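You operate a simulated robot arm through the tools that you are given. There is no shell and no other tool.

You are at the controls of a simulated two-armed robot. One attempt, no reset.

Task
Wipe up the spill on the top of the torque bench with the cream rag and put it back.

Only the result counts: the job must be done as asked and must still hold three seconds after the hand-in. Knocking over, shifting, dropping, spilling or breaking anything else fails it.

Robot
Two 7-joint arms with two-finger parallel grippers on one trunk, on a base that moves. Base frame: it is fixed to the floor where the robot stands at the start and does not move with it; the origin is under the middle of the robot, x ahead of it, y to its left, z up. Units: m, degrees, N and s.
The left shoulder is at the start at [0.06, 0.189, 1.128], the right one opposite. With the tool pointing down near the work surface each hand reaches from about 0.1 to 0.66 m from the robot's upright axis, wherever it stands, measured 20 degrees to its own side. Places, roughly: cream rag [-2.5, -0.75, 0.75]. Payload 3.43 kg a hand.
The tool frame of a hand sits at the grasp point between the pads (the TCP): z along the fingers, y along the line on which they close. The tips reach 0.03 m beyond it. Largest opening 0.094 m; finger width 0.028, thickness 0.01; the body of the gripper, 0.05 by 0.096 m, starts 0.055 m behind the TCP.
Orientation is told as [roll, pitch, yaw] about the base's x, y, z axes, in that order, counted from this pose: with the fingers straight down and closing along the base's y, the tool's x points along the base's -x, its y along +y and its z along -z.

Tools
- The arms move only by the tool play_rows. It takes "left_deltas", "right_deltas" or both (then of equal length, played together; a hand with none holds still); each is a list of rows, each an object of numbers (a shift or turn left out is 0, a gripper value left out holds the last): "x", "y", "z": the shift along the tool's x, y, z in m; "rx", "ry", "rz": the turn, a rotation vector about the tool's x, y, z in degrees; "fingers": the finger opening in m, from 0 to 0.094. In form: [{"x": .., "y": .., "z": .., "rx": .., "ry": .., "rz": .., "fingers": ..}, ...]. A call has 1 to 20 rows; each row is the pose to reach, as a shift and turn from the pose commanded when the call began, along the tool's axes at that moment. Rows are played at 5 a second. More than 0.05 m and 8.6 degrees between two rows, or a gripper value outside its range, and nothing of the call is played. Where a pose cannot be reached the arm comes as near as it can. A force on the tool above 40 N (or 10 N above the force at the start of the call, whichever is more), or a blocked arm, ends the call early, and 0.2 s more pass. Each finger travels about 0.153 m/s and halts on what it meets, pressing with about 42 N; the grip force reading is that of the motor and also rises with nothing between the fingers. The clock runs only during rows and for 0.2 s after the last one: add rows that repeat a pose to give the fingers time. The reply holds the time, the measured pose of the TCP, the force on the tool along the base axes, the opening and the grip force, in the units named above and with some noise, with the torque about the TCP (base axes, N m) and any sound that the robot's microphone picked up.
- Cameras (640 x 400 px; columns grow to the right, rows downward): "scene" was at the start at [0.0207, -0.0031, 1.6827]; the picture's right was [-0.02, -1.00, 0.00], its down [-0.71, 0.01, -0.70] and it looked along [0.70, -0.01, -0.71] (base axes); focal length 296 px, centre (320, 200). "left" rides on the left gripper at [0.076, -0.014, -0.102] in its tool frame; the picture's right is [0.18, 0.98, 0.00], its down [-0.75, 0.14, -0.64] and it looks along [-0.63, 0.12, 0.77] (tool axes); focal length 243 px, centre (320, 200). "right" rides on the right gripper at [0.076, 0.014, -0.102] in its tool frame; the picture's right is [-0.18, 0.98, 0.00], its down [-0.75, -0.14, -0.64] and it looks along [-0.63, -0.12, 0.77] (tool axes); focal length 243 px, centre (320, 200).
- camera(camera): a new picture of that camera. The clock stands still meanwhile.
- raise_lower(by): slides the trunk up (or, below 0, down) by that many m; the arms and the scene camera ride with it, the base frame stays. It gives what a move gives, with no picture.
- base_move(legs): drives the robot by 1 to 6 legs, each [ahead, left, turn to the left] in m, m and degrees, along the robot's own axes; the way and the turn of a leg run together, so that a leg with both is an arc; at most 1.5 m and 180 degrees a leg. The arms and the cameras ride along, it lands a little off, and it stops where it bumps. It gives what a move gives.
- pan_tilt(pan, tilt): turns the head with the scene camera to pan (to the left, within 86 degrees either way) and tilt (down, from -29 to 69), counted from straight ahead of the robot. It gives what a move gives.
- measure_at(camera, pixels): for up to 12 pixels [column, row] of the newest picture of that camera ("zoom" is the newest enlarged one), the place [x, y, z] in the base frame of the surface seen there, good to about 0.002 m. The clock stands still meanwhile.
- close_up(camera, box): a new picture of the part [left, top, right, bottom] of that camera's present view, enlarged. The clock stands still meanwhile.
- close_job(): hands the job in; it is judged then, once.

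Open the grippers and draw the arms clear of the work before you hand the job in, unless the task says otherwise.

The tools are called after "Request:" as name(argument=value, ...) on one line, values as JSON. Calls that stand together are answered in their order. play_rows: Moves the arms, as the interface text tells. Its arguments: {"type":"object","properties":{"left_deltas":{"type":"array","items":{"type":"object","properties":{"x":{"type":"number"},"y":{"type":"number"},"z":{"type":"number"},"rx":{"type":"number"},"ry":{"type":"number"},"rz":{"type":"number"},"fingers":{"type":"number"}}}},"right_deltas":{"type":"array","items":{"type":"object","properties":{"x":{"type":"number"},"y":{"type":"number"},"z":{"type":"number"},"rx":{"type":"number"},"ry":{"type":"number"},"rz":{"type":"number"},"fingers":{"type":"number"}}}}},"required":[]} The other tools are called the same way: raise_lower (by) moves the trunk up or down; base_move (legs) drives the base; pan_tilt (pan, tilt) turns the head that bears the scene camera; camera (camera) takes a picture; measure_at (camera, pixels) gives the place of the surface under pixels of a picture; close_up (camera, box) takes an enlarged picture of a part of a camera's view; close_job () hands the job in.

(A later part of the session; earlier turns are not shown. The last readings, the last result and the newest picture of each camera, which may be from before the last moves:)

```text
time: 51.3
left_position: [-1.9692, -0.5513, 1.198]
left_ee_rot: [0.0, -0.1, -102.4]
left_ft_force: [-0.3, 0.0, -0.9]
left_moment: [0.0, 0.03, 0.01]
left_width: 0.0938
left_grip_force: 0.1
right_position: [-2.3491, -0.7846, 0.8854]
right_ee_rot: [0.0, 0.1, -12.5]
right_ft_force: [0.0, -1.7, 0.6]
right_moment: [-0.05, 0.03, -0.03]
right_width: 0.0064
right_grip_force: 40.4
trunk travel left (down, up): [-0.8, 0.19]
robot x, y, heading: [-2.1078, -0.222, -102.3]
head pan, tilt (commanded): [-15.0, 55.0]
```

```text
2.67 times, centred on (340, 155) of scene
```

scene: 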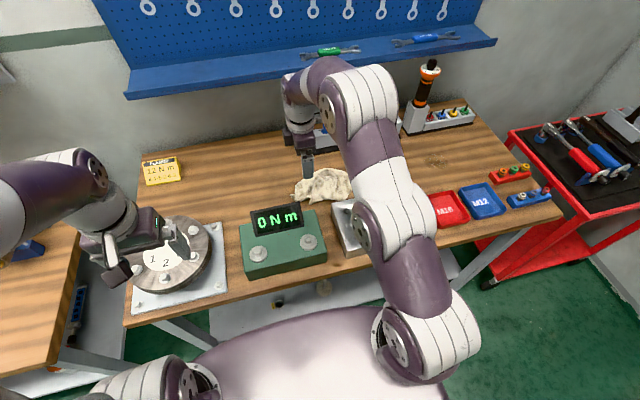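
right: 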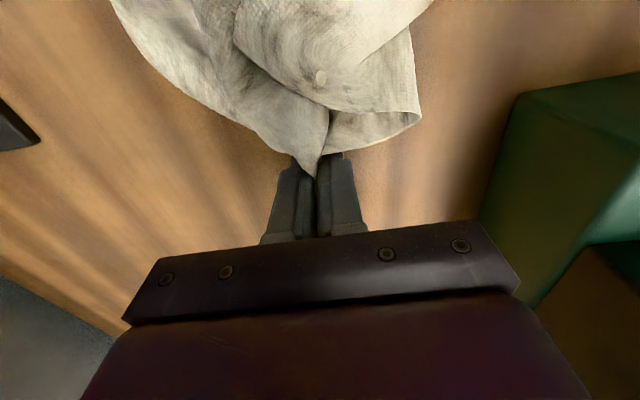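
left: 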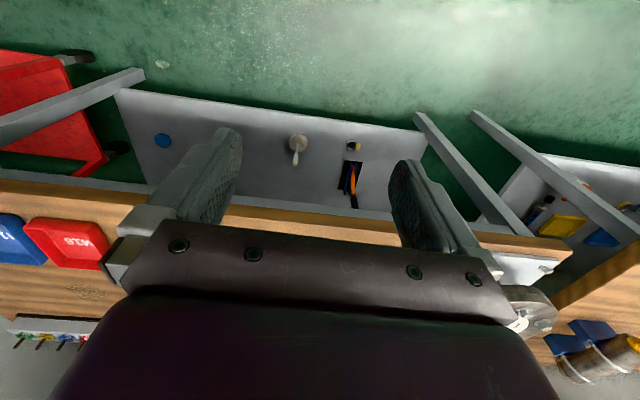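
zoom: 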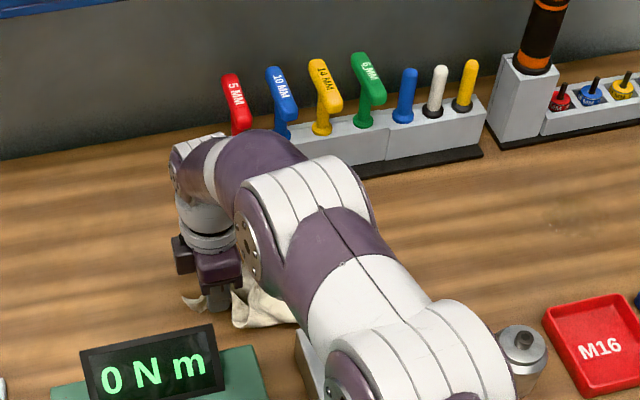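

The rag is soft and held (opening 6 mm, grip 40 N). I lift it straight up by raising the trunk 0.18 m and look at how it hangs.

Request:
raise_lower(by=0.18)

Request:
camera(camera="right")

Request:
camera(camera="scene")

Request:
camera(camera="left")

```text
time: 53.3
left_position: [-1.9687, -0.5515, 1.3776]
left_ee_rot: [0.0, 0.0, -102.5]
left_ft_force: [-0.4, 0.0, 0.2]
left_moment: [-0.01, 0.02, 0.03]
left_width: 0.0941
left_grip_force: 0.1
right_position: [-2.3488, -0.783, 1.0645]
right_ee_rot: [0.0, 0.0, -12.5]
right_ft_force: [0.2, 0.3, 0.5]
right_moment: [-0.01, -0.01, -0.01]
right_width: 0.0063
right_grip_force: 40.3
trunk travel left (down, up): [-0.98, 0.01]
robot x, y, heading: [-2.1059, -0.2207, -102.5]
head pan, tilt (commanded): [-15.0, 55.0]
```

```text
taken
```

right: 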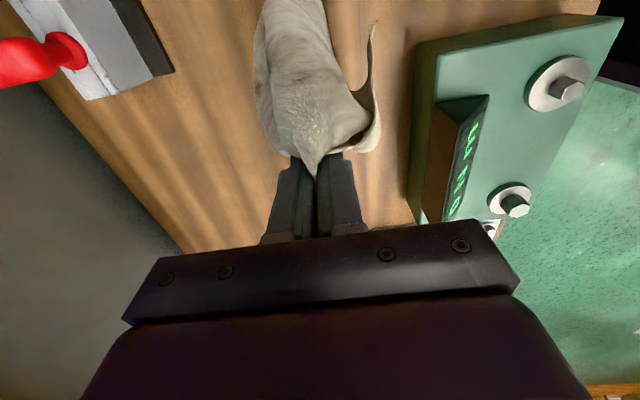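

```text
taken
```

scene: 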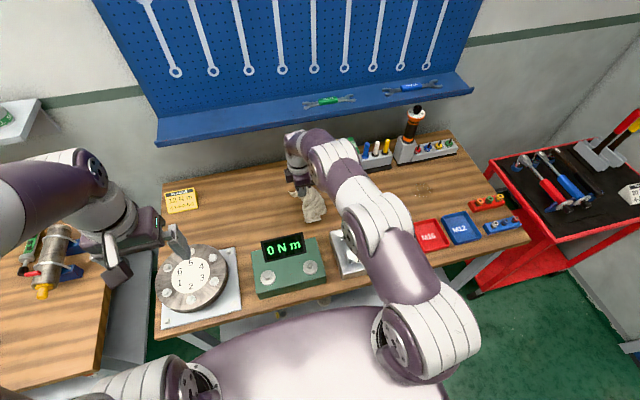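

```text
taken
```

left: 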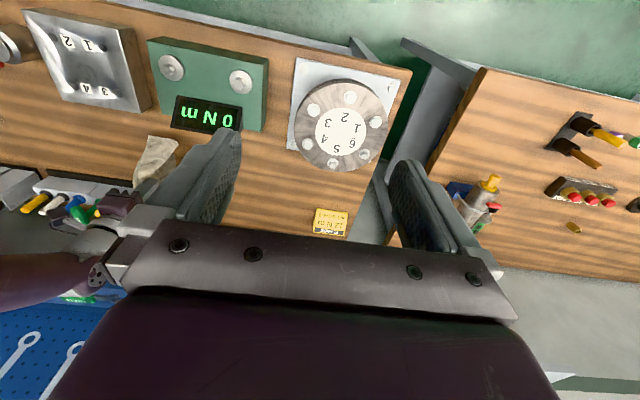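

The rag hangs from the gripper at (313,205) in the scene picture. I zoom in to see how far it hangs and what is near.

Request:
close_up(camera="scene", box=[250, 140, 410, 240])

Request:
measure_at(camera="zoom", pixels=[[240, 210], [255, 260], [240, 325], [285, 280], [225, 330], [300, 310], [215, 290]])

Request:
close_up(camera="left", box=[90, 100, 250, 200])

```text
4.00 times, centred on (330, 190) of scene
```

zoom: 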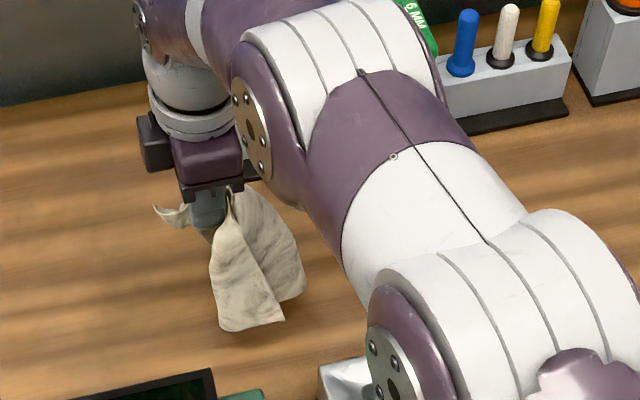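

```text
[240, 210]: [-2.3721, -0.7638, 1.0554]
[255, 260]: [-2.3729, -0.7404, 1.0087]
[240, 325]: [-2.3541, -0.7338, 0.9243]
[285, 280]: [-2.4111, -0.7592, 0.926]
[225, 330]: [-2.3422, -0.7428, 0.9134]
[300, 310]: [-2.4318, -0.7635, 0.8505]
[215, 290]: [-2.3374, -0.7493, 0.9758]
```

```text
4.00 times, centred on (170, 150) of left
```

zoom: 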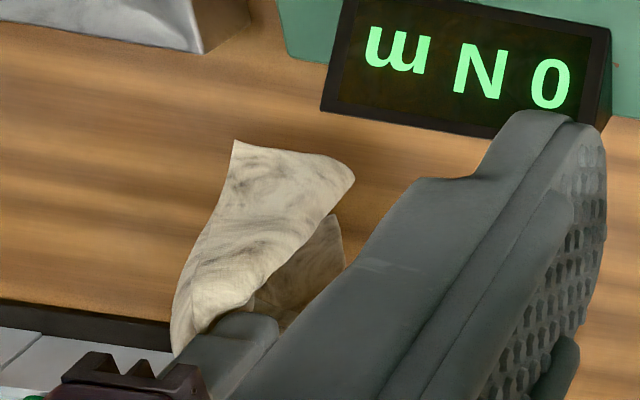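

The rag hangs to about z 0.91, clear of the bench and its neighbours. I slide the base 0.45 m to the right, parallel to the bench, to bring it near the spill.

Request:
base_move(legs=[[0, -0.45, -0.5]])

Request:
camera(camera="scene")

Request:
camera(camera="right")

```text
time: 56.1
left_position: [-2.4152, -0.452, 1.3784]
left_ee_rot: [-0.1, 0.0, -102.4]
left_ft_force: [-0.1, 0.8, -0.7]
left_moment: [-0.01, -0.01, 0.0]
left_width: 0.094
left_grip_force: 0.1
right_position: [-2.7951, -0.6847, 1.0654]
right_ee_rot: [0.0, 0.1, -12.4]
right_ft_force: [0.4, -0.2, -0.7]
right_moment: [-0.01, -0.02, 0.01]
right_width: 0.006
right_grip_force: 40.4
trunk travel left (down, up): [-0.98, 0.01]
robot x, y, heading: [-2.5574, -0.1227, -102.4]
head pan, tilt (commanded): [-15.0, 55.0]
```

```text
taken
```

scene: 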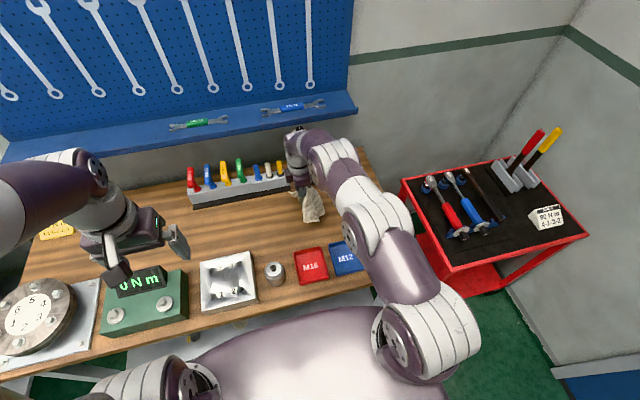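

```text
taken
```

right: 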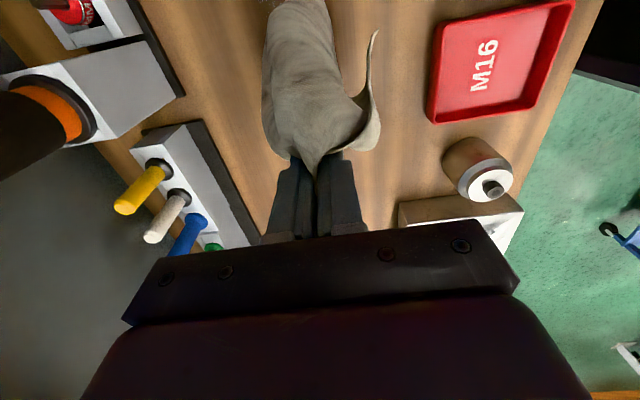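

The TCP is now at bench coordinates ~6 cm left of the spill centre. I shift the hand 0.055 m right and 0.02 m ahead (still raised) to be over the spill.

Request:
play_rows(right_deltas=[{"x": 0.02, "y": -0.007}, {"x": 0.04, "y": -0.014}, {"x": 0.057, "y": -0.02}, {"x": 0.057, "y": -0.02}])

Request:
close_up(camera="scene", box=[240, 110, 400, 210])

```text
time: 57.1
left_position: [-2.4177, -0.4509, 1.3782]
left_ee_rot: [0.0, 0.0, -102.3]
left_ft_force: [0.4, -0.3, 0.2]
left_moment: [0.01, -0.02, 0.0]
left_width: 0.0941
left_grip_force: 0.1
right_position: [-2.8584, -0.6896, 1.0667]
right_ee_rot: [0.0, 0.0, -12.4]
right_ft_force: [0.8, -0.5, 0.1]
right_moment: [0.0, -0.01, 0.01]
right_width: 0.0059
right_grip_force: 40.9
trunk travel left (down, up): [-0.98, 0.01]
robot x, y, heading: [-2.5597, -0.1229, -102.3]
head pan, tilt (commanded): [-15.0, 55.0]
```

```text
4.00 times, centred on (320, 160) of scene
```

zoom: 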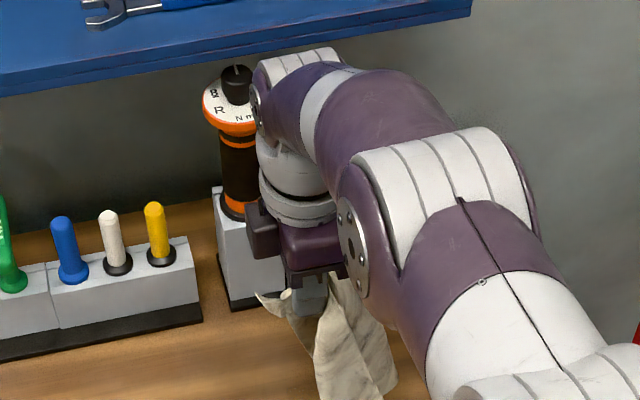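

The TCP is right over the spill centre. The wrist looks near the tall torque driver and the blue shelf, so I measure those clearances before lowering.

Request:
measure_at(camera="zoom", pixels=[[230, 120], [236, 80], [240, 170], [265, 110], [290, 190], [265, 230], [270, 60], [330, 50], [300, 35], [440, 15], [325, 85], [240, 260]])

```text
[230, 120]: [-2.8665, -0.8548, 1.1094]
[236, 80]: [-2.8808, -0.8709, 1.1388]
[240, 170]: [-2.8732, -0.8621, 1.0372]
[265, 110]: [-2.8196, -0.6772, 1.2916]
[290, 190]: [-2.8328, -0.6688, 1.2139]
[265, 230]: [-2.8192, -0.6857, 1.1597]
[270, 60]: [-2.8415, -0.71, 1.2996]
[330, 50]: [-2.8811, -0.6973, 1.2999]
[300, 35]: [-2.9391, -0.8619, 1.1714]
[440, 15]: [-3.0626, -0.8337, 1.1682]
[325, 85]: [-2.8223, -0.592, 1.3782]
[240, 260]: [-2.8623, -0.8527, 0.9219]
```

Clearance to the torque driver (front y≈-0.853) is about 0.1 m. I lower the trunk 0.15 m so the rag settles onto the spill.

Request:
raise_lower(by=-0.15)

Request:
camera(camera="right")

Request:
close_up(camera="scene", box=[240, 110, 400, 210])

```text
time: 58.8
left_position: [-2.4172, -0.4523, 1.2275]
left_ee_rot: [0.0, -0.1, -102.4]
left_ft_force: [-0.1, -0.3, -0.4]
left_moment: [-0.01, -0.01, 0.0]
left_width: 0.0943
left_grip_force: 0.1
right_position: [-2.8557, -0.6913, 0.9152]
right_ee_rot: [0.0, 0.0, -12.4]
right_ft_force: [0.1, -0.4, 0.8]
right_moment: [-0.03, 0.0, 0.03]
right_width: 0.0063
right_grip_force: 40.2
trunk travel left (down, up): [-0.83, 0.16]
robot x, y, heading: [-2.5557, -0.1241, -102.4]
head pan, tilt (commanded): [-15.0, 55.0]
```

```text
taken
```

right: 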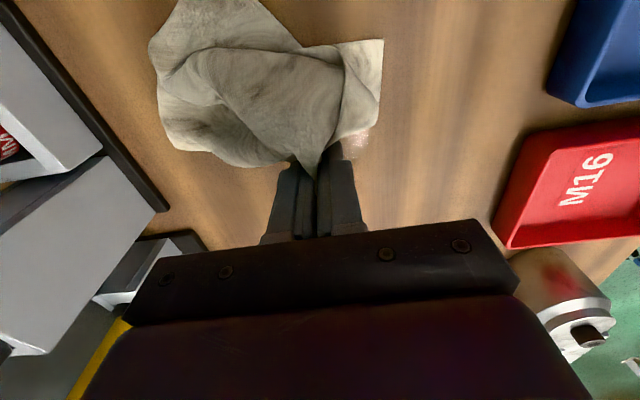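

```text
4.00 times, centred on (320, 160) of scene
```

zoom: 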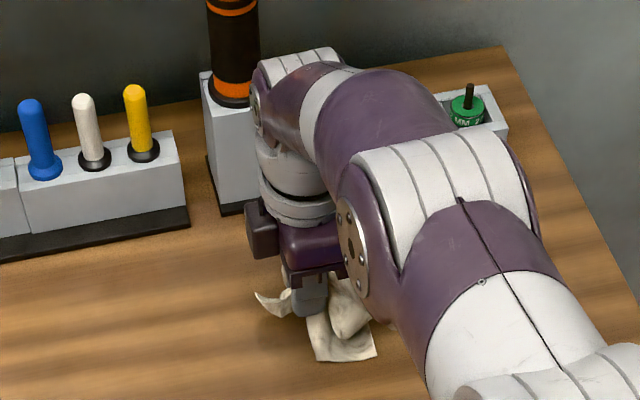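

The rag has settled on the spill (its sheen shows at right-cam (355,145)). I lower to about tip-on-bench height and make first wiping strokes left and right.

Request:
play_rows(right_deltas=[{"z": 0.015}, {"z": 0.026}, {"z": 0.028, "x": -0.02}, {"z": 0.028, "x": -0.04}, {"z": 0.028, "x": -0.06}, {"z": 0.028, "x": -0.08}, {"z": 0.028, "x": -0.1}, {"z": 0.028, "x": -0.08}, {"z": 0.028, "x": -0.06}, {"z": 0.028, "x": -0.04}, {"z": 0.028, "x": -0.02}, {"z": 0.028, "x": 0.0}, {"z": 0.028, "x": 0.02}, {"z": 0.028, "x": 0.04}, {"z": 0.028, "x": 0.05}, {"z": 0.028, "x": 0.05}])

Request:
camera(camera="right")

Request:
close_up(camera="scene", box=[240, 110, 400, 210])

```text
time: 62.2
left_position: [-2.4177, -0.4514, 1.2278]
left_ee_rot: [0.0, 0.0, -102.4]
left_ft_force: [-0.1, 0.0, 0.5]
left_moment: [0.0, 0.04, 0.03]
left_width: 0.0939
left_grip_force: 0.0
right_position: [-2.9055, -0.6783, 0.8875]
right_ee_rot: [0.0, 0.0, -12.4]
right_ft_force: [0.3, -0.2, -0.4]
right_moment: [-0.01, -0.03, -0.02]
right_width: 0.006
right_grip_force: 40.1
right hand out of reach, approached as far as the arm can: row 4, 5, 6, 7, 8, 9
trunk travel left (down, up): [-0.83, 0.16]
robot x, y, heading: [-2.5566, -0.117, -102.5]
head pan, tilt (commanded): [-15.0, 55.0]
```

```text
taken
```

right: 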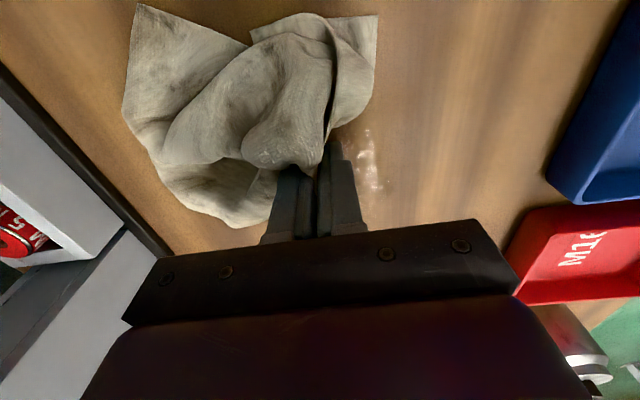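

```text
4.00 times, centred on (320, 160) of scene
```

zoom: 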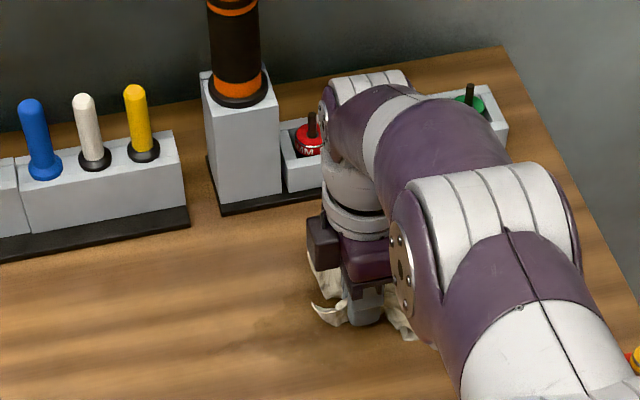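

Part of the spill's sheen remains at right-cam (365,160) and a brown trace at zoom (270,335). I measure where it and the rag lie now.

Request:
measure_at(camera="right", pixels=[[365, 135], [368, 160], [378, 188], [350, 180], [400, 180], [130, 120], [370, 30], [200, 210], [150, 10], [230, 225], [260, 150], [320, 160]])

Request:
measure_at(camera="zoom", pixels=[[270, 335], [240, 330], [300, 345], [260, 310], [290, 365], [320, 320], [215, 345]])

Request:
close_up(camera="scene", box=[280, 165, 360, 215])

```text
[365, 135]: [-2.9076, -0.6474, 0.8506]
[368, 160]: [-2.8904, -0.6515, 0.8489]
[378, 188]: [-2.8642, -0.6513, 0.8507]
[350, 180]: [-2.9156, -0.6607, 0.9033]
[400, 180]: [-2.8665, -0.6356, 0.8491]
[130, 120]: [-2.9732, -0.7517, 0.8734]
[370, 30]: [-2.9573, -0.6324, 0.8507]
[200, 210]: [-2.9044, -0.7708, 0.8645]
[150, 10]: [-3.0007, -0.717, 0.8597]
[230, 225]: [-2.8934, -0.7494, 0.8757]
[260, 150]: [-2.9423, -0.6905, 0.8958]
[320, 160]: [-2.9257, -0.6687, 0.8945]
```

```text
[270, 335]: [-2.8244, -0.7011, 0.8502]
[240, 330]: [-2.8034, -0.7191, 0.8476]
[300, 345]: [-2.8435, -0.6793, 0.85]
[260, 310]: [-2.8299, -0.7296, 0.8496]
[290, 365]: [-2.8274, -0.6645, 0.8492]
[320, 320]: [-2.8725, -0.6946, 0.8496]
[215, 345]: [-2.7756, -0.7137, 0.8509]
```

```text
8.00 times, centred on (320, 190) of scene
```

zoom: 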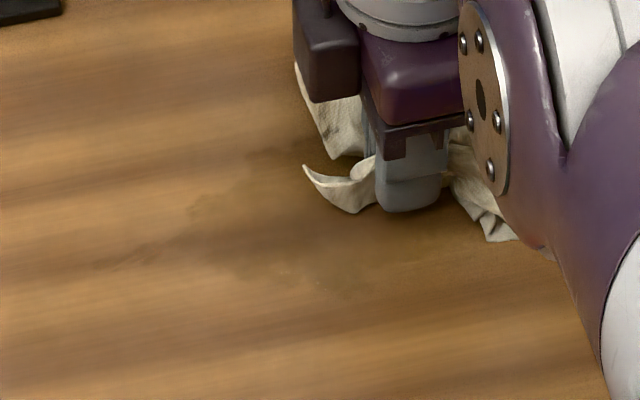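

The first strokes lifted some of the spill but smeared a faint film toward [-2.79,-0.71]; the arm's leftward range is at its limit here. Driving the base 0.12 m left (and a hair closer) drags the trailing rag across the stain and gives the arm more range.

Request:
base_move(legs=[[0.02, 0.12, 0]])

Request:
camera(camera="right")

Request:
camera(camera="scene")

```text
time: 63.5
left_position: [-2.3077, -0.4955, 1.2285]
left_ee_rot: [0.0, 0.1, -102.4]
left_ft_force: [0.0, 0.2, -0.5]
left_moment: [0.0, 0.0, -0.01]
left_width: 0.0941
left_grip_force: 0.0
right_position: [-2.7955, -0.7228, 0.8859]
right_ee_rot: [0.0, 0.0, -12.3]
right_ft_force: [-0.2, -0.4, -0.3]
right_moment: [0.01, 0.02, 0.0]
right_width: 0.0061
right_grip_force: 40.5
trunk travel left (down, up): [-0.83, 0.16]
robot x, y, heading: [-2.4466, -0.1647, -102.5]
head pan, tilt (commanded): [-15.0, 55.0]
```

```text
taken
```

right: 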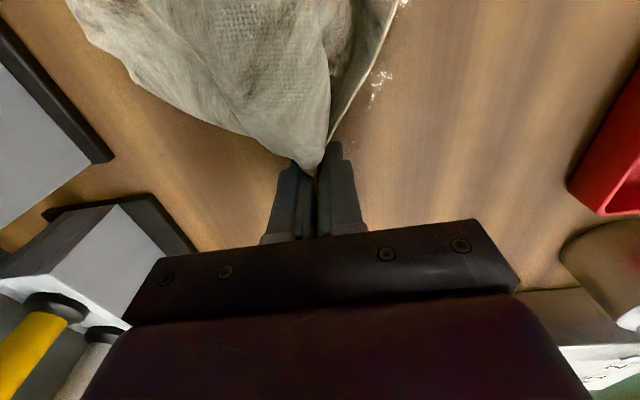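

```text
taken
```

scene: 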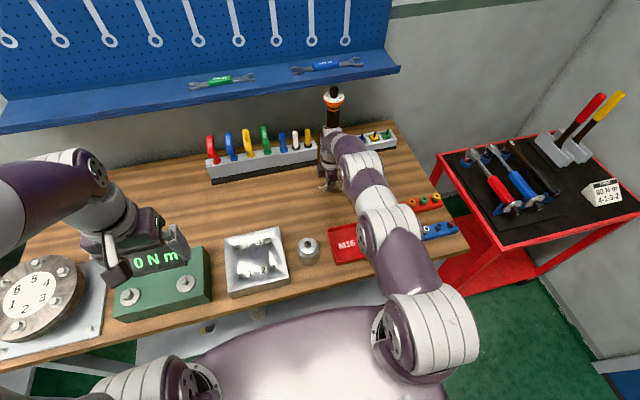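

The rag now trails over the stain; remaining sheen shows at right-cam (380,85) and (400,3), on the near side of my stroke. I measure it.

Request:
measure_at(camera="right", pixels=[[380, 80], [370, 105], [402, 3], [420, 60], [390, 40], [345, 60], [130, 60], [250, 130], [200, 120]])

Request:
close_up(camera="right", box=[320, 0, 480, 100])

```text
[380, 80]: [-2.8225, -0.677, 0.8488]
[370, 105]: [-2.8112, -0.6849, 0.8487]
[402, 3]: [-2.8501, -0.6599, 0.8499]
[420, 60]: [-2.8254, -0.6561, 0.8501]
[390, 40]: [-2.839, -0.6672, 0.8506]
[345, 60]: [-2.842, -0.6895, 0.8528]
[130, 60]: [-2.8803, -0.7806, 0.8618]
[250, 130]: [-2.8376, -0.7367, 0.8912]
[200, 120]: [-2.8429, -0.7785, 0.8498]
```

```text
4.00 times, centred on (400, 50) of right
```

zoom: 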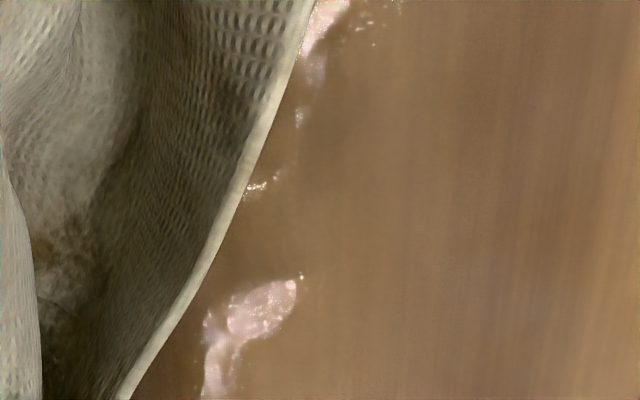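

Liquid patches remain on the near side around [-2.82,-0.68] to [-2.85,-0.66]. I shift the strokes about 0.045 m nearer and wipe right and left over them.

Request:
play_rows(right_deltas=[{"y": 0.025, "z": 0.002}, {"y": 0.05, "z": 0.002}, {"x": 0.03, "y": 0.05, "z": 0.003}, {"x": 0.06, "y": 0.05, "z": 0.003}, {"x": 0.09, "y": 0.05, "z": 0.003}, {"x": 0.12, "y": 0.05, "z": 0.003}, {"x": 0.14, "y": 0.045, "z": 0.003}, {"x": 0.12, "y": 0.04, "z": 0.003}, {"x": 0.09, "y": 0.04, "z": 0.003}, {"x": 0.06, "y": 0.04, "z": 0.003}, {"x": 0.03, "y": 0.04, "z": 0.003}, {"x": 0.0, "y": 0.04, "z": 0.003}, {"x": -0.03, "y": 0.04, "z": 0.003}, {"x": -0.05, "y": 0.04, "z": 0.003}, {"x": -0.05, "y": 0.04, "z": 0.003}])

Request:
camera(camera="right")

Request:
close_up(camera="scene", box=[240, 110, 400, 210])

```text
time: 66.7
left_position: [-2.3067, -0.4956, 1.2292]
left_ee_rot: [0.0, 0.1, -102.5]
left_ft_force: [0.5, 0.6, 0.2]
left_moment: [-0.02, 0.01, -0.01]
left_width: 0.0941
left_grip_force: 0.1
right_position: [-2.7388, -0.6938, 0.8832]
right_ee_rot: [-0.1, 0.0, -12.4]
right_ft_force: [-0.1, 0.1, 0.7]
right_moment: [0.0, 0.02, 0.03]
right_width: 0.0066
right_grip_force: 40.3
trunk travel left (down, up): [-0.83, 0.16]
robot x, y, heading: [-2.4486, -0.1634, -102.5]
head pan, tilt (commanded): [-15.0, 55.0]
```

```text
taken
```

right: 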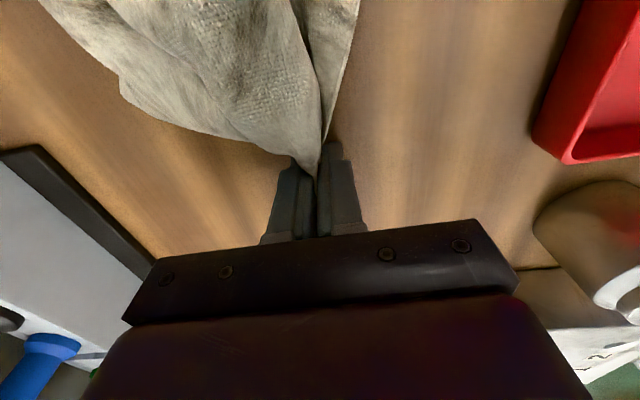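

```text
4.00 times, centred on (320, 160) of scene
```

zoom: 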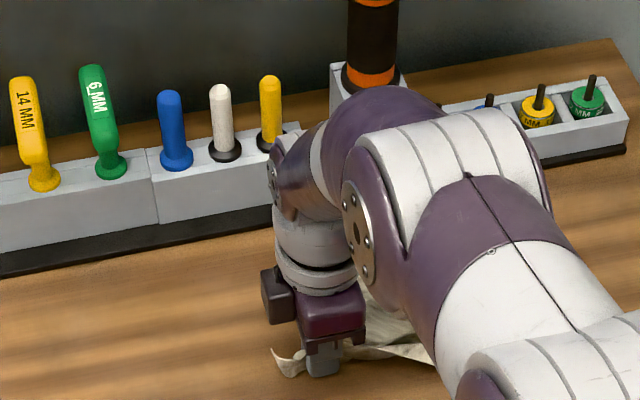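

The view shows clean-looking wood near the fingers, but the arm hides the stain. I make more overlapping strokes over the whole area before lifting to inspect.

Request:
play_rows(right_deltas=[{"x": 0.035, "y": -0.01}, {"x": 0.07, "y": -0.02}, {"x": 0.105, "y": -0.025}, {"x": 0.14, "y": -0.02}, {"x": 0.17, "y": -0.01}, {"x": 0.19, "y": 0.0}, {"x": 0.16, "y": 0.01}, {"x": 0.125, "y": 0.015}, {"x": 0.09, "y": 0.015}, {"x": 0.055, "y": 0.01}, {"x": 0.02, "y": 0.005}, {"x": -0.015, "y": 0.0}, {"x": -0.03, "y": 0.0}])

Request:
play_rows(right_deltas=[{"x": 0.03, "y": -0.015}, {"x": 0.065, "y": -0.025}, {"x": 0.1, "y": -0.03}, {"x": 0.135, "y": -0.03}, {"x": 0.17, "y": -0.02}, {"x": 0.2, "y": -0.005}, {"x": 0.2, "y": 0.02}, {"x": 0.17, "y": 0.02}, {"x": 0.135, "y": 0.0}, {"x": 0.1, "y": -0.015}, {"x": 0.065, "y": -0.025}, {"x": 0.03, "y": -0.025}, {"x": 0.0, "y": -0.015}, {"x": -0.02, "y": 0.0}])

Request:
camera(camera="right")

```text
time: 69.5
left_position: [-2.3079, -0.4954, 1.2282]
left_ee_rot: [0.0, -0.1, -102.4]
left_ft_force: [0.4, -0.1, 0.2]
left_moment: [0.03, 0.03, 0.02]
left_width: 0.0941
left_grip_force: 0.1
right_position: [-2.7072, -0.7001, 0.8846]
right_ee_rot: [0.0, 0.0, -12.5]
right_ft_force: [-1.2, 0.3, -0.8]
right_moment: [-0.02, 0.01, 0.01]
right_width: 0.0063
right_grip_force: 40.2
trunk travel left (down, up): [-0.83, 0.16]
robot x, y, heading: [-2.4458, -0.1645, -102.2]
head pan, tilt (commanded): [-15.0, 55.0]
```

```text
time: 72.5
left_position: [-2.3056, -0.4946, 1.2288]
left_ee_rot: [0.0, 0.0, -102.5]
left_ft_force: [0.0, -1.2, 0.2]
left_moment: [0.0, 0.03, 0.0]
left_width: 0.0941
left_grip_force: 0.2
right_position: [-2.689, -0.7046, 0.8825]
right_ee_rot: [-0.1, 0.0, -12.4]
right_ft_force: [-0.6, -0.6, 2.8]
right_moment: [0.01, 0.05, -0.02]
right_width: 0.0061
right_grip_force: 39.6
trunk travel left (down, up): [-0.83, 0.16]
robot x, y, heading: [-2.447, -0.1656, -102.3]
head pan, tilt (commanded): [-15.0, 55.0]
```

```text
taken
```

right: 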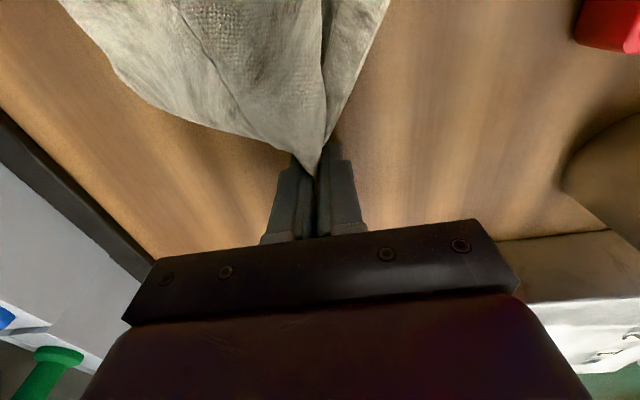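

I raise the trunk 0.16 m to lift the rag and look at the stain area from the scene camera.

Request:
raise_lower(by=0.155)

Request:
pan_tilt(pan=-25, tilt=50)

Request:
camera(camera="scene")

Request:
camera(camera="right")

```text
time: 74.2
left_position: [-2.3071, -0.4958, 1.383]
left_ee_rot: [0.0, -0.1, -102.5]
left_ft_force: [-0.7, -0.2, 0.4]
left_moment: [0.02, 0.02, 0.02]
left_width: 0.0938
left_grip_force: 0.2
right_position: [-2.6906, -0.705, 1.0365]
right_ee_rot: [-0.1, 0.0, -12.4]
right_ft_force: [0.5, -0.1, 0.4]
right_moment: [-0.02, 0.0, -0.02]
right_width: 0.006
right_grip_force: 40.4
trunk travel left (down, up): [-0.985, 0.005]
robot x, y, heading: [-2.4486, -0.1663, -102.6]
head pan, tilt (commanded): [-15.0, 55.0]
```

```text
time: 75.0
left_position: [-2.307, -0.4961, 1.3836]
left_ee_rot: [-0.1, 0.0, -102.4]
left_ft_force: [0.5, -0.5, -0.2]
left_moment: [0.02, 0.02, 0.02]
left_width: 0.0939
left_grip_force: 0.0
right_position: [-2.6902, -0.7051, 1.0369]
right_ee_rot: [0.0, 0.0, -12.4]
right_ft_force: [-0.1, 1.3, 0.2]
right_moment: [0.03, -0.02, 0.03]
right_width: 0.0062
right_grip_force: 40.2
trunk travel left (down, up): [-0.985, 0.005]
robot x, y, heading: [-2.4448, -0.1633, -102.3]
head pan, tilt (commanded): [-25.0, 50.0]
```

```text
taken
```

scene: 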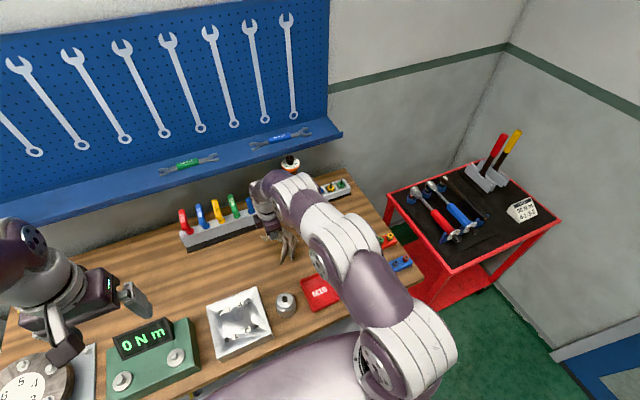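

```text
taken
```

right: 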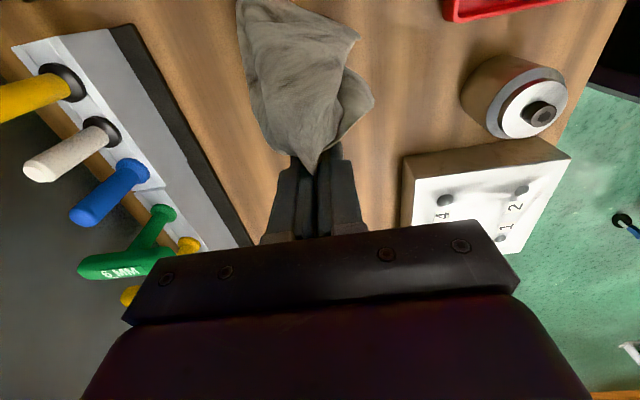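

The arm hides the stain from the scene camera. I turn the left hand's camera about 55° to the right (it is high and free) to view the spot.

Request:
play_rows(left_deltas=[{"rz": 8}, {"rz": 16}, {"rz": 24}, {"rz": 32}, {"rz": 40}, {"rz": 48}, {"rz": 54}, {"rz": 54}])

Request:
camera(camera="left")

```text
time: 76.8
left_position: [-2.3063, -0.4959, 1.3821]
left_ee_rot: [-0.1, -0.1, -156.4]
left_ft_force: [0.2, 0.6, -0.2]
left_moment: [-0.01, 0.01, -0.03]
left_width: 0.0939
left_grip_force: 0.1
right_position: [-2.6904, -0.7057, 1.0378]
right_ee_rot: [0.0, 0.0, -12.4]
right_ft_force: [0.2, -0.2, -0.3]
right_moment: [-0.02, -0.05, 0.0]
right_width: 0.006
right_grip_force: 40.6
trunk travel left (down, up): [-0.985, 0.005]
robot x, y, heading: [-2.4484, -0.1646, -102.5]
head pan, tilt (commanded): [-25.0, 50.0]
```

```text
taken
```

left: 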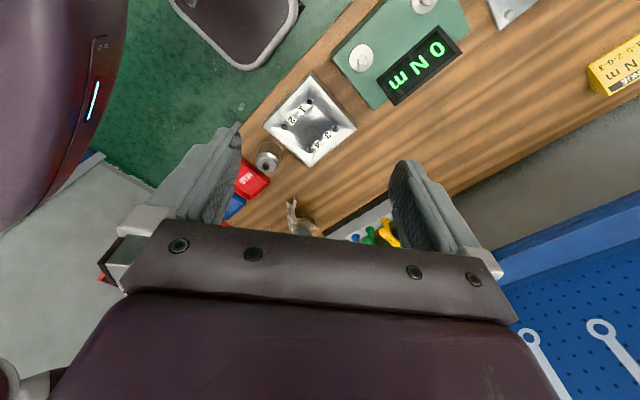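

The gripper body hides the far part, but the picture shows my base edge at (240,60) near the bench. I measure it and tilt the left hand 30° outward to see the stain.

Request:
measure_at(camera="left", pixels=[[240, 66], [200, 40], [285, 35], [180, 10], [240, 122], [250, 215]])

Request:
play_rows(left_deltas=[{"ry": -8}, {"ry": -16}, {"ry": -24}, {"ry": -32}, {"ry": -32}])

Request:
camera(camera="left")

```text
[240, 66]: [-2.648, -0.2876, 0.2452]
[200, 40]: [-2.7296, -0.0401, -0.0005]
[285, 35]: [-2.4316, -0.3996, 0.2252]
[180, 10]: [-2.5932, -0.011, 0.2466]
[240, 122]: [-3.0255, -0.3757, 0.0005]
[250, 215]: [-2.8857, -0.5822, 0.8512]
```

```text
time: 78.0
left_position: [-2.3068, -0.4968, 1.3828]
left_ee_rot: [0.0, -32.1, -156.4]
left_ft_force: [-0.1, 0.1, 1.3]
left_moment: [-0.01, -0.01, 0.01]
left_width: 0.0942
left_grip_force: 0.0
right_position: [-2.6902, -0.7034, 1.0376]
right_ee_rot: [0.0, 0.0, -12.4]
right_ft_force: [0.2, -0.9, -0.3]
right_moment: [-0.03, 0.03, -0.02]
right_width: 0.0061
right_grip_force: 40.4
trunk travel left (down, up): [-0.985, 0.005]
robot x, y, heading: [-2.4504, -0.1654, -102.4]
head pan, tilt (commanded): [-25.0, 50.0]
```

```text
taken
```

left: 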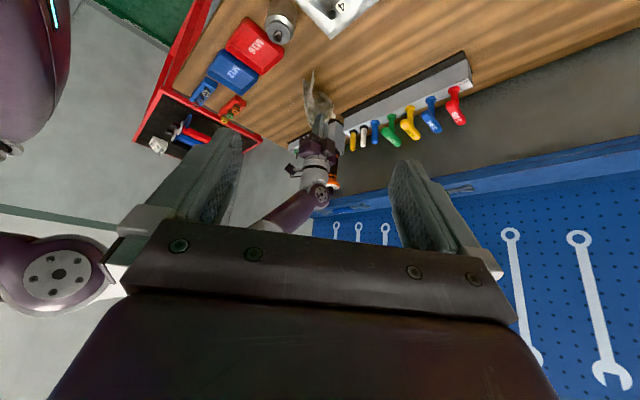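

My base front sits ~0.07 m before the bench edge line, so a few cm more approach is safe. Now the bench is visible; I zoom on the stain area near left-cam (280,105).

Request:
close_up(camera="left", box=[230, 60, 326, 120])

Request:
measure_at(camera="zoom", pixels=[[300, 250], [380, 200], [420, 280], [250, 300], [200, 330], [460, 150]])

```text
6.67 times, centred on (278, 90) of left
```

zoom: 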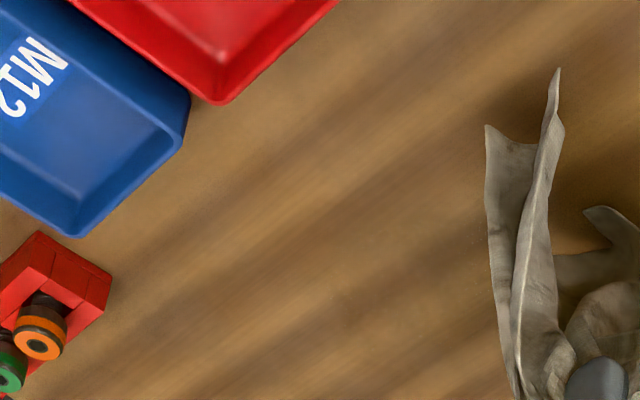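

```text
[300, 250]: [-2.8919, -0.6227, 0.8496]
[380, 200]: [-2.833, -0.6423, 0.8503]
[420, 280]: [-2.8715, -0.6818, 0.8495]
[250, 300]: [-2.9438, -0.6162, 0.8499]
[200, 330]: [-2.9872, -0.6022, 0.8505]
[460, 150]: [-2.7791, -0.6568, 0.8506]
```

The near half of the stain area (zoom (420,280) = [-2.87,-0.68]) looks clean. The far half is hidden by the rag, so I lift the view lower in that picture for a check.

Request:
close_up(camera="left", box=[260, 80, 340, 130])

Request:
measure_at(camera="zoom", pixels=[[200, 200], [280, 200], [240, 260], [300, 300], [200, 300], [150, 350], [260, 350]])

```text
8.00 times, centred on (300, 105) of left
```

zoom: 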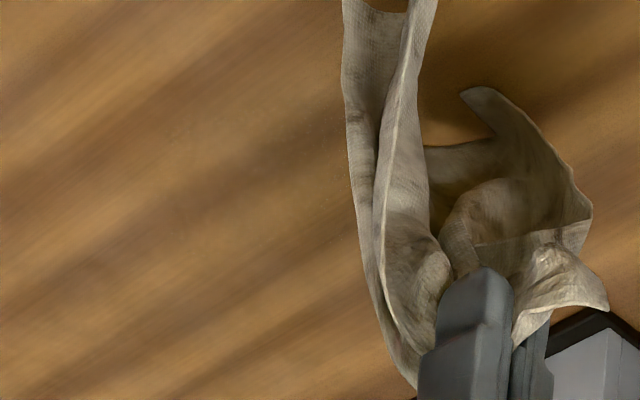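

```text
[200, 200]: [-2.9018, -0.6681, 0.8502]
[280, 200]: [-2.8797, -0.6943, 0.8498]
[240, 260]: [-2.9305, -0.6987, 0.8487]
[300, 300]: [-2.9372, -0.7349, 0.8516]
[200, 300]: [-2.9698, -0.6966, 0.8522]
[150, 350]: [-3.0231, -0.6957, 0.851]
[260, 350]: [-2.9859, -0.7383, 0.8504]
```

What is visible looks clean; the rag hides the part around [-2.84,-0.72]. I drive 0.25 m left toward the rag's home (rag stays lifted) and look back at the stain spot.

Request:
base_move(legs=[[0, 0.25, -0.7]])

Request:
camera(camera="left")

Request:
pan_tilt(pan=-42, tilt=45)

Request:
camera(camera="scene")

```text
time: 79.8
left_position: [-2.0704, -0.552, 1.3837]
left_ee_rot: [0.1, -31.9, -157.2]
left_ft_force: [0.4, 0.3, 1.2]
left_moment: [-0.01, -0.04, 0.04]
left_width: 0.0941
left_grip_force: 0.0
right_position: [-2.4546, -0.7559, 1.0374]
right_ee_rot: [0.0, -0.1, -13.2]
right_ft_force: [0.0, 0.3, -0.4]
right_moment: [0.01, -0.03, 0.02]
right_width: 0.006
right_grip_force: 40.5
trunk travel left (down, up): [-0.985, 0.005]
robot x, y, heading: [-2.2019, -0.2235, -103.4]
head pan, tilt (commanded): [-25.0, 50.0]
```

```text
taken
```

left: 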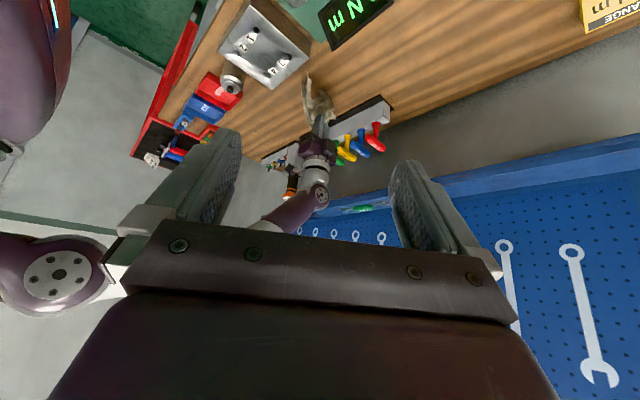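

```text
time: 80.6
left_position: [-2.0655, -0.5535, 1.3845]
left_ee_rot: [0.0, -32.0, -157.2]
left_ft_force: [0.6, -0.4, 0.6]
left_moment: [-0.01, 0.03, -0.04]
left_width: 0.0941
left_grip_force: 0.1
right_position: [-2.4537, -0.757, 1.0381]
right_ee_rot: [0.0, 0.2, -13.2]
right_ft_force: [-0.8, 0.4, 0.1]
right_moment: [-0.05, 0.0, -0.01]
right_width: 0.0063
right_grip_force: 39.7
trunk travel left (down, up): [-0.985, 0.005]
robot x, y, heading: [-2.2024, -0.2206, -103.0]
head pan, tilt (commanded): [-42.0, 45.0]
```

```text
taken
```

scene: 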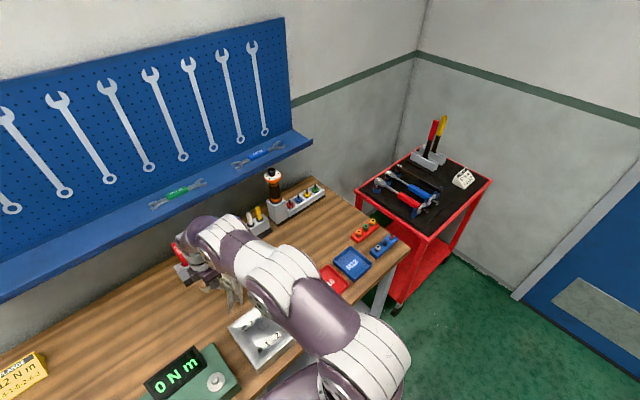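

The stain area is now in view around (305,245) in the scene picture. I zoom in on it.

Request:
close_up(camera="scene", box=[260, 205, 356, 265])

Request:
measure_at(camera="zoom", pixels=[[300, 200], [250, 200], [350, 200], [300, 250], [200, 250], [250, 150], [400, 250], [320, 300]])

```text
6.67 times, centred on (308, 235) of scene
```

zoom: 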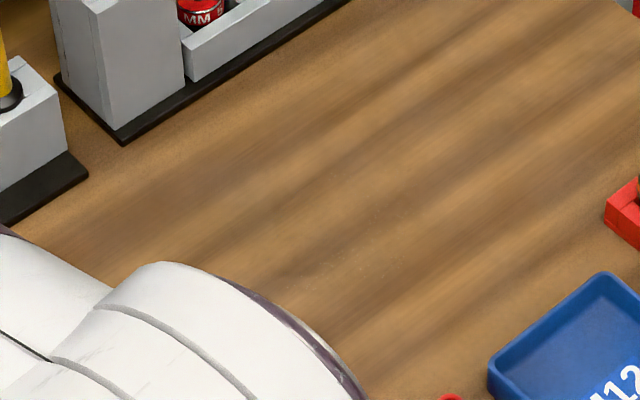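

```text
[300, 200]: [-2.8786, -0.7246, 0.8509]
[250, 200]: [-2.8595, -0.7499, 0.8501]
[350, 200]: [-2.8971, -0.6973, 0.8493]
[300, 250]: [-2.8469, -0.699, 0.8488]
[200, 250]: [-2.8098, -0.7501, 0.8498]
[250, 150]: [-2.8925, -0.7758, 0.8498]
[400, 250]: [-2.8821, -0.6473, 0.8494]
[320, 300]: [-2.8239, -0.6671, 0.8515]
```

It looks nearly clean; I see a slightly darker patch near zoom (320,265) and speckles near (395,260). I magnify further.

Request:
close_up(camera="scene", box=[290, 230, 338, 260])

Request:
measure_at(camera="zoom", pixels=[[320, 200], [250, 200], [200, 250], [400, 180], [450, 220], [150, 200]])

```text
13.33 times, centred on (314, 245) of scene
```

zoom: 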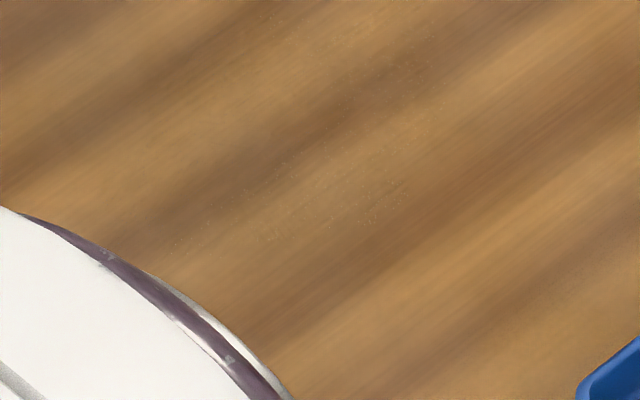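

```text
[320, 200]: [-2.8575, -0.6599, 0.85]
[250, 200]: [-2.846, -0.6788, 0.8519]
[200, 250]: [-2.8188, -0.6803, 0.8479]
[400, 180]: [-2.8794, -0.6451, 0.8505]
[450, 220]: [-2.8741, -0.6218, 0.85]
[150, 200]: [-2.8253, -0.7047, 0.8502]
```

A sparse film of tiny droplets still remains around [-2.82…-2.88, -0.64…-0.70]. I go back right 0.30 m to wipe that nearer strip again.

Request:
base_move(legs=[[0, -0.3, 0]])

Request:
play_rows(right_deltas=[{"x": 0.04, "y": 0.005}, {"x": 0.08, "y": 0.01}, {"x": 0.12, "y": 0.015}, {"x": 0.15, "y": 0.02}, {"x": 0.15, "y": 0.02}])

```text
time: 82.6
left_position: [-2.3563, -0.4849, 1.383]
left_ee_rot: [-0.1, -32.1, -157.0]
left_ft_force: [0.8, -0.3, 0.1]
left_moment: [-0.01, 0.02, 0.0]
left_width: 0.0941
left_grip_force: 0.0
right_position: [-2.7413, -0.6898, 1.0371]
right_ee_rot: [0.0, 0.1, -13.0]
right_ft_force: [-0.2, -0.2, 0.8]
right_moment: [-0.02, -0.01, -0.03]
right_width: 0.0061
right_grip_force: 41.1
trunk travel left (down, up): [-0.985, 0.005]
robot x, y, heading: [-2.4931, -0.1536, -103.1]
head pan, tilt (commanded): [-42.0, 45.0]
```

```text
time: 83.8
left_position: [-2.3571, -0.4847, 1.3852]
left_ee_rot: [0.0, -32.0, -156.9]
left_ft_force: [0.6, -0.2, 0.6]
left_moment: [-0.01, 0.04, -0.02]
left_width: 0.0936
left_grip_force: 0.1
right_position: [-2.8839, -0.6344, 1.0348]
right_ee_rot: [0.0, 0.0, -12.9]
right_ft_force: [0.1, -0.3, -0.4]
right_moment: [-0.06, 0.01, -0.02]
right_width: 0.0061
right_grip_force: 40.0
trunk travel left (down, up): [-0.985, 0.005]
robot x, y, heading: [-2.4951, -0.1543, -103.0]
head pan, tilt (commanded): [-42.0, 45.0]
```

To keep the rag's fold clear of the red socket block (corner at about 0.11 m to the right, nearer), I shift back left 0.04 m and then lower the trunk 0.152 m.

Request:
play_rows(right_deltas=[{"x": -0.02}, {"x": -0.04}, {"x": -0.04}])

Request:
raise_lower(by=-0.152)

Request:
camera(camera="right")

```text
time: 84.6
left_position: [-2.3588, -0.4842, 1.3831]
left_ee_rot: [0.0, -32.0, -156.9]
left_ft_force: [0.3, -0.1, 0.4]
left_moment: [0.02, -0.02, 0.02]
left_width: 0.0941
left_grip_force: 0.0
right_position: [-2.8453, -0.6456, 1.0359]
right_ee_rot: [0.0, -0.1, -12.9]
right_ft_force: [-0.8, 0.0, 0.0]
right_moment: [0.06, 0.01, 0.01]
right_width: 0.0062
right_grip_force: 40.5
trunk travel left (down, up): [-0.985, 0.005]
robot x, y, heading: [-2.4952, -0.1522, -103.0]
head pan, tilt (commanded): [-42.0, 45.0]
```

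```text
time: 86.4
left_position: [-2.3579, -0.4838, 1.2318]
left_ee_rot: [-0.1, -32.0, -156.9]
left_ft_force: [-0.8, 0.3, -0.8]
left_moment: [-0.04, 0.01, 0.0]
left_width: 0.0938
left_grip_force: 0.0
right_position: [-2.8455, -0.6453, 0.8846]
right_ee_rot: [0.0, 0.0, -12.9]
right_ft_force: [-0.1, 0.8, 0.3]
right_moment: [0.02, 0.0, 0.02]
right_width: 0.0063
right_grip_force: 40.3
trunk travel left (down, up): [-0.833, 0.157]
robot x, y, heading: [-2.4951, -0.1569, -102.8]
head pan, tilt (commanded): [-42.0, 45.0]
```

```text
taken
```

right: 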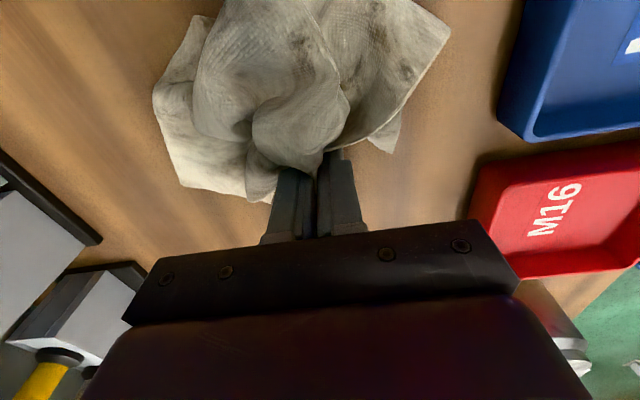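

The rag covers the strip, clear of the trays. I run a series of overlapping strokes across the area, slightly lower.

Request:
play_rows(right_deltas=[{"x": -0.03, "z": 0.002}, {"x": -0.06, "z": 0.002}, {"x": -0.09, "z": 0.002}, {"x": -0.12, "z": 0.002}, {"x": -0.14, "z": 0.002}, {"x": -0.11, "y": -0.015, "z": 0.002}, {"x": -0.08, "y": -0.015, "z": 0.002}, {"x": -0.05, "y": -0.01, "z": 0.002}, {"x": -0.02, "y": -0.005, "z": 0.002}, {"x": 0.01, "y": 0.0, "z": 0.002}, {"x": 0.035, "y": 0.0, "z": 0.002}, {"x": 0.01, "y": 0.015, "z": 0.002}, {"x": -0.02, "y": 0.015, "z": 0.002}, {"x": -0.05, "y": 0.01, "z": 0.002}, {"x": -0.08, "y": 0.005, "z": 0.002}, {"x": -0.11, "y": 0.0, "z": 0.002}, {"x": -0.14, "y": 0.0, "z": 0.002}])

Request:
camera(camera="right")

```text
time: 90.0
left_position: [-2.3579, -0.4846, 1.2318]
left_ee_rot: [0.0, -32.1, -156.9]
left_ft_force: [0.0, -0.3, 0.3]
left_moment: [0.02, -0.01, 0.02]
left_width: 0.094
left_grip_force: 0.1
right_position: [-2.7076, -0.6774, 0.8836]
right_ee_rot: [0.0, 0.1, -12.9]
right_ft_force: [-0.6, 0.0, 0.8]
right_moment: [0.01, 0.01, 0.02]
right_width: 0.006
right_grip_force: 39.8
trunk travel left (down, up): [-0.833, 0.157]
robot x, y, heading: [-2.4954, -0.1527, -102.8]
head pan, tilt (commanded): [-42.0, 45.0]
```

```text
taken
```

right: 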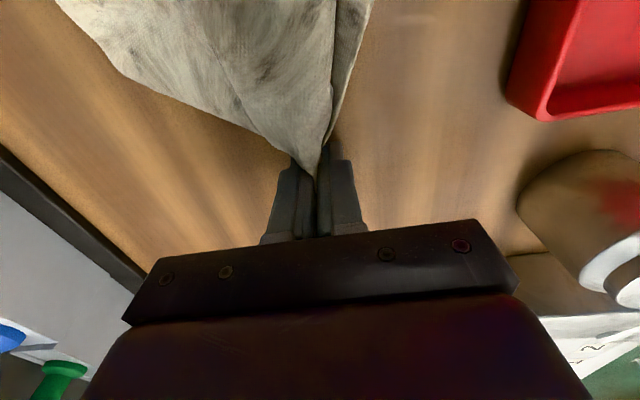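

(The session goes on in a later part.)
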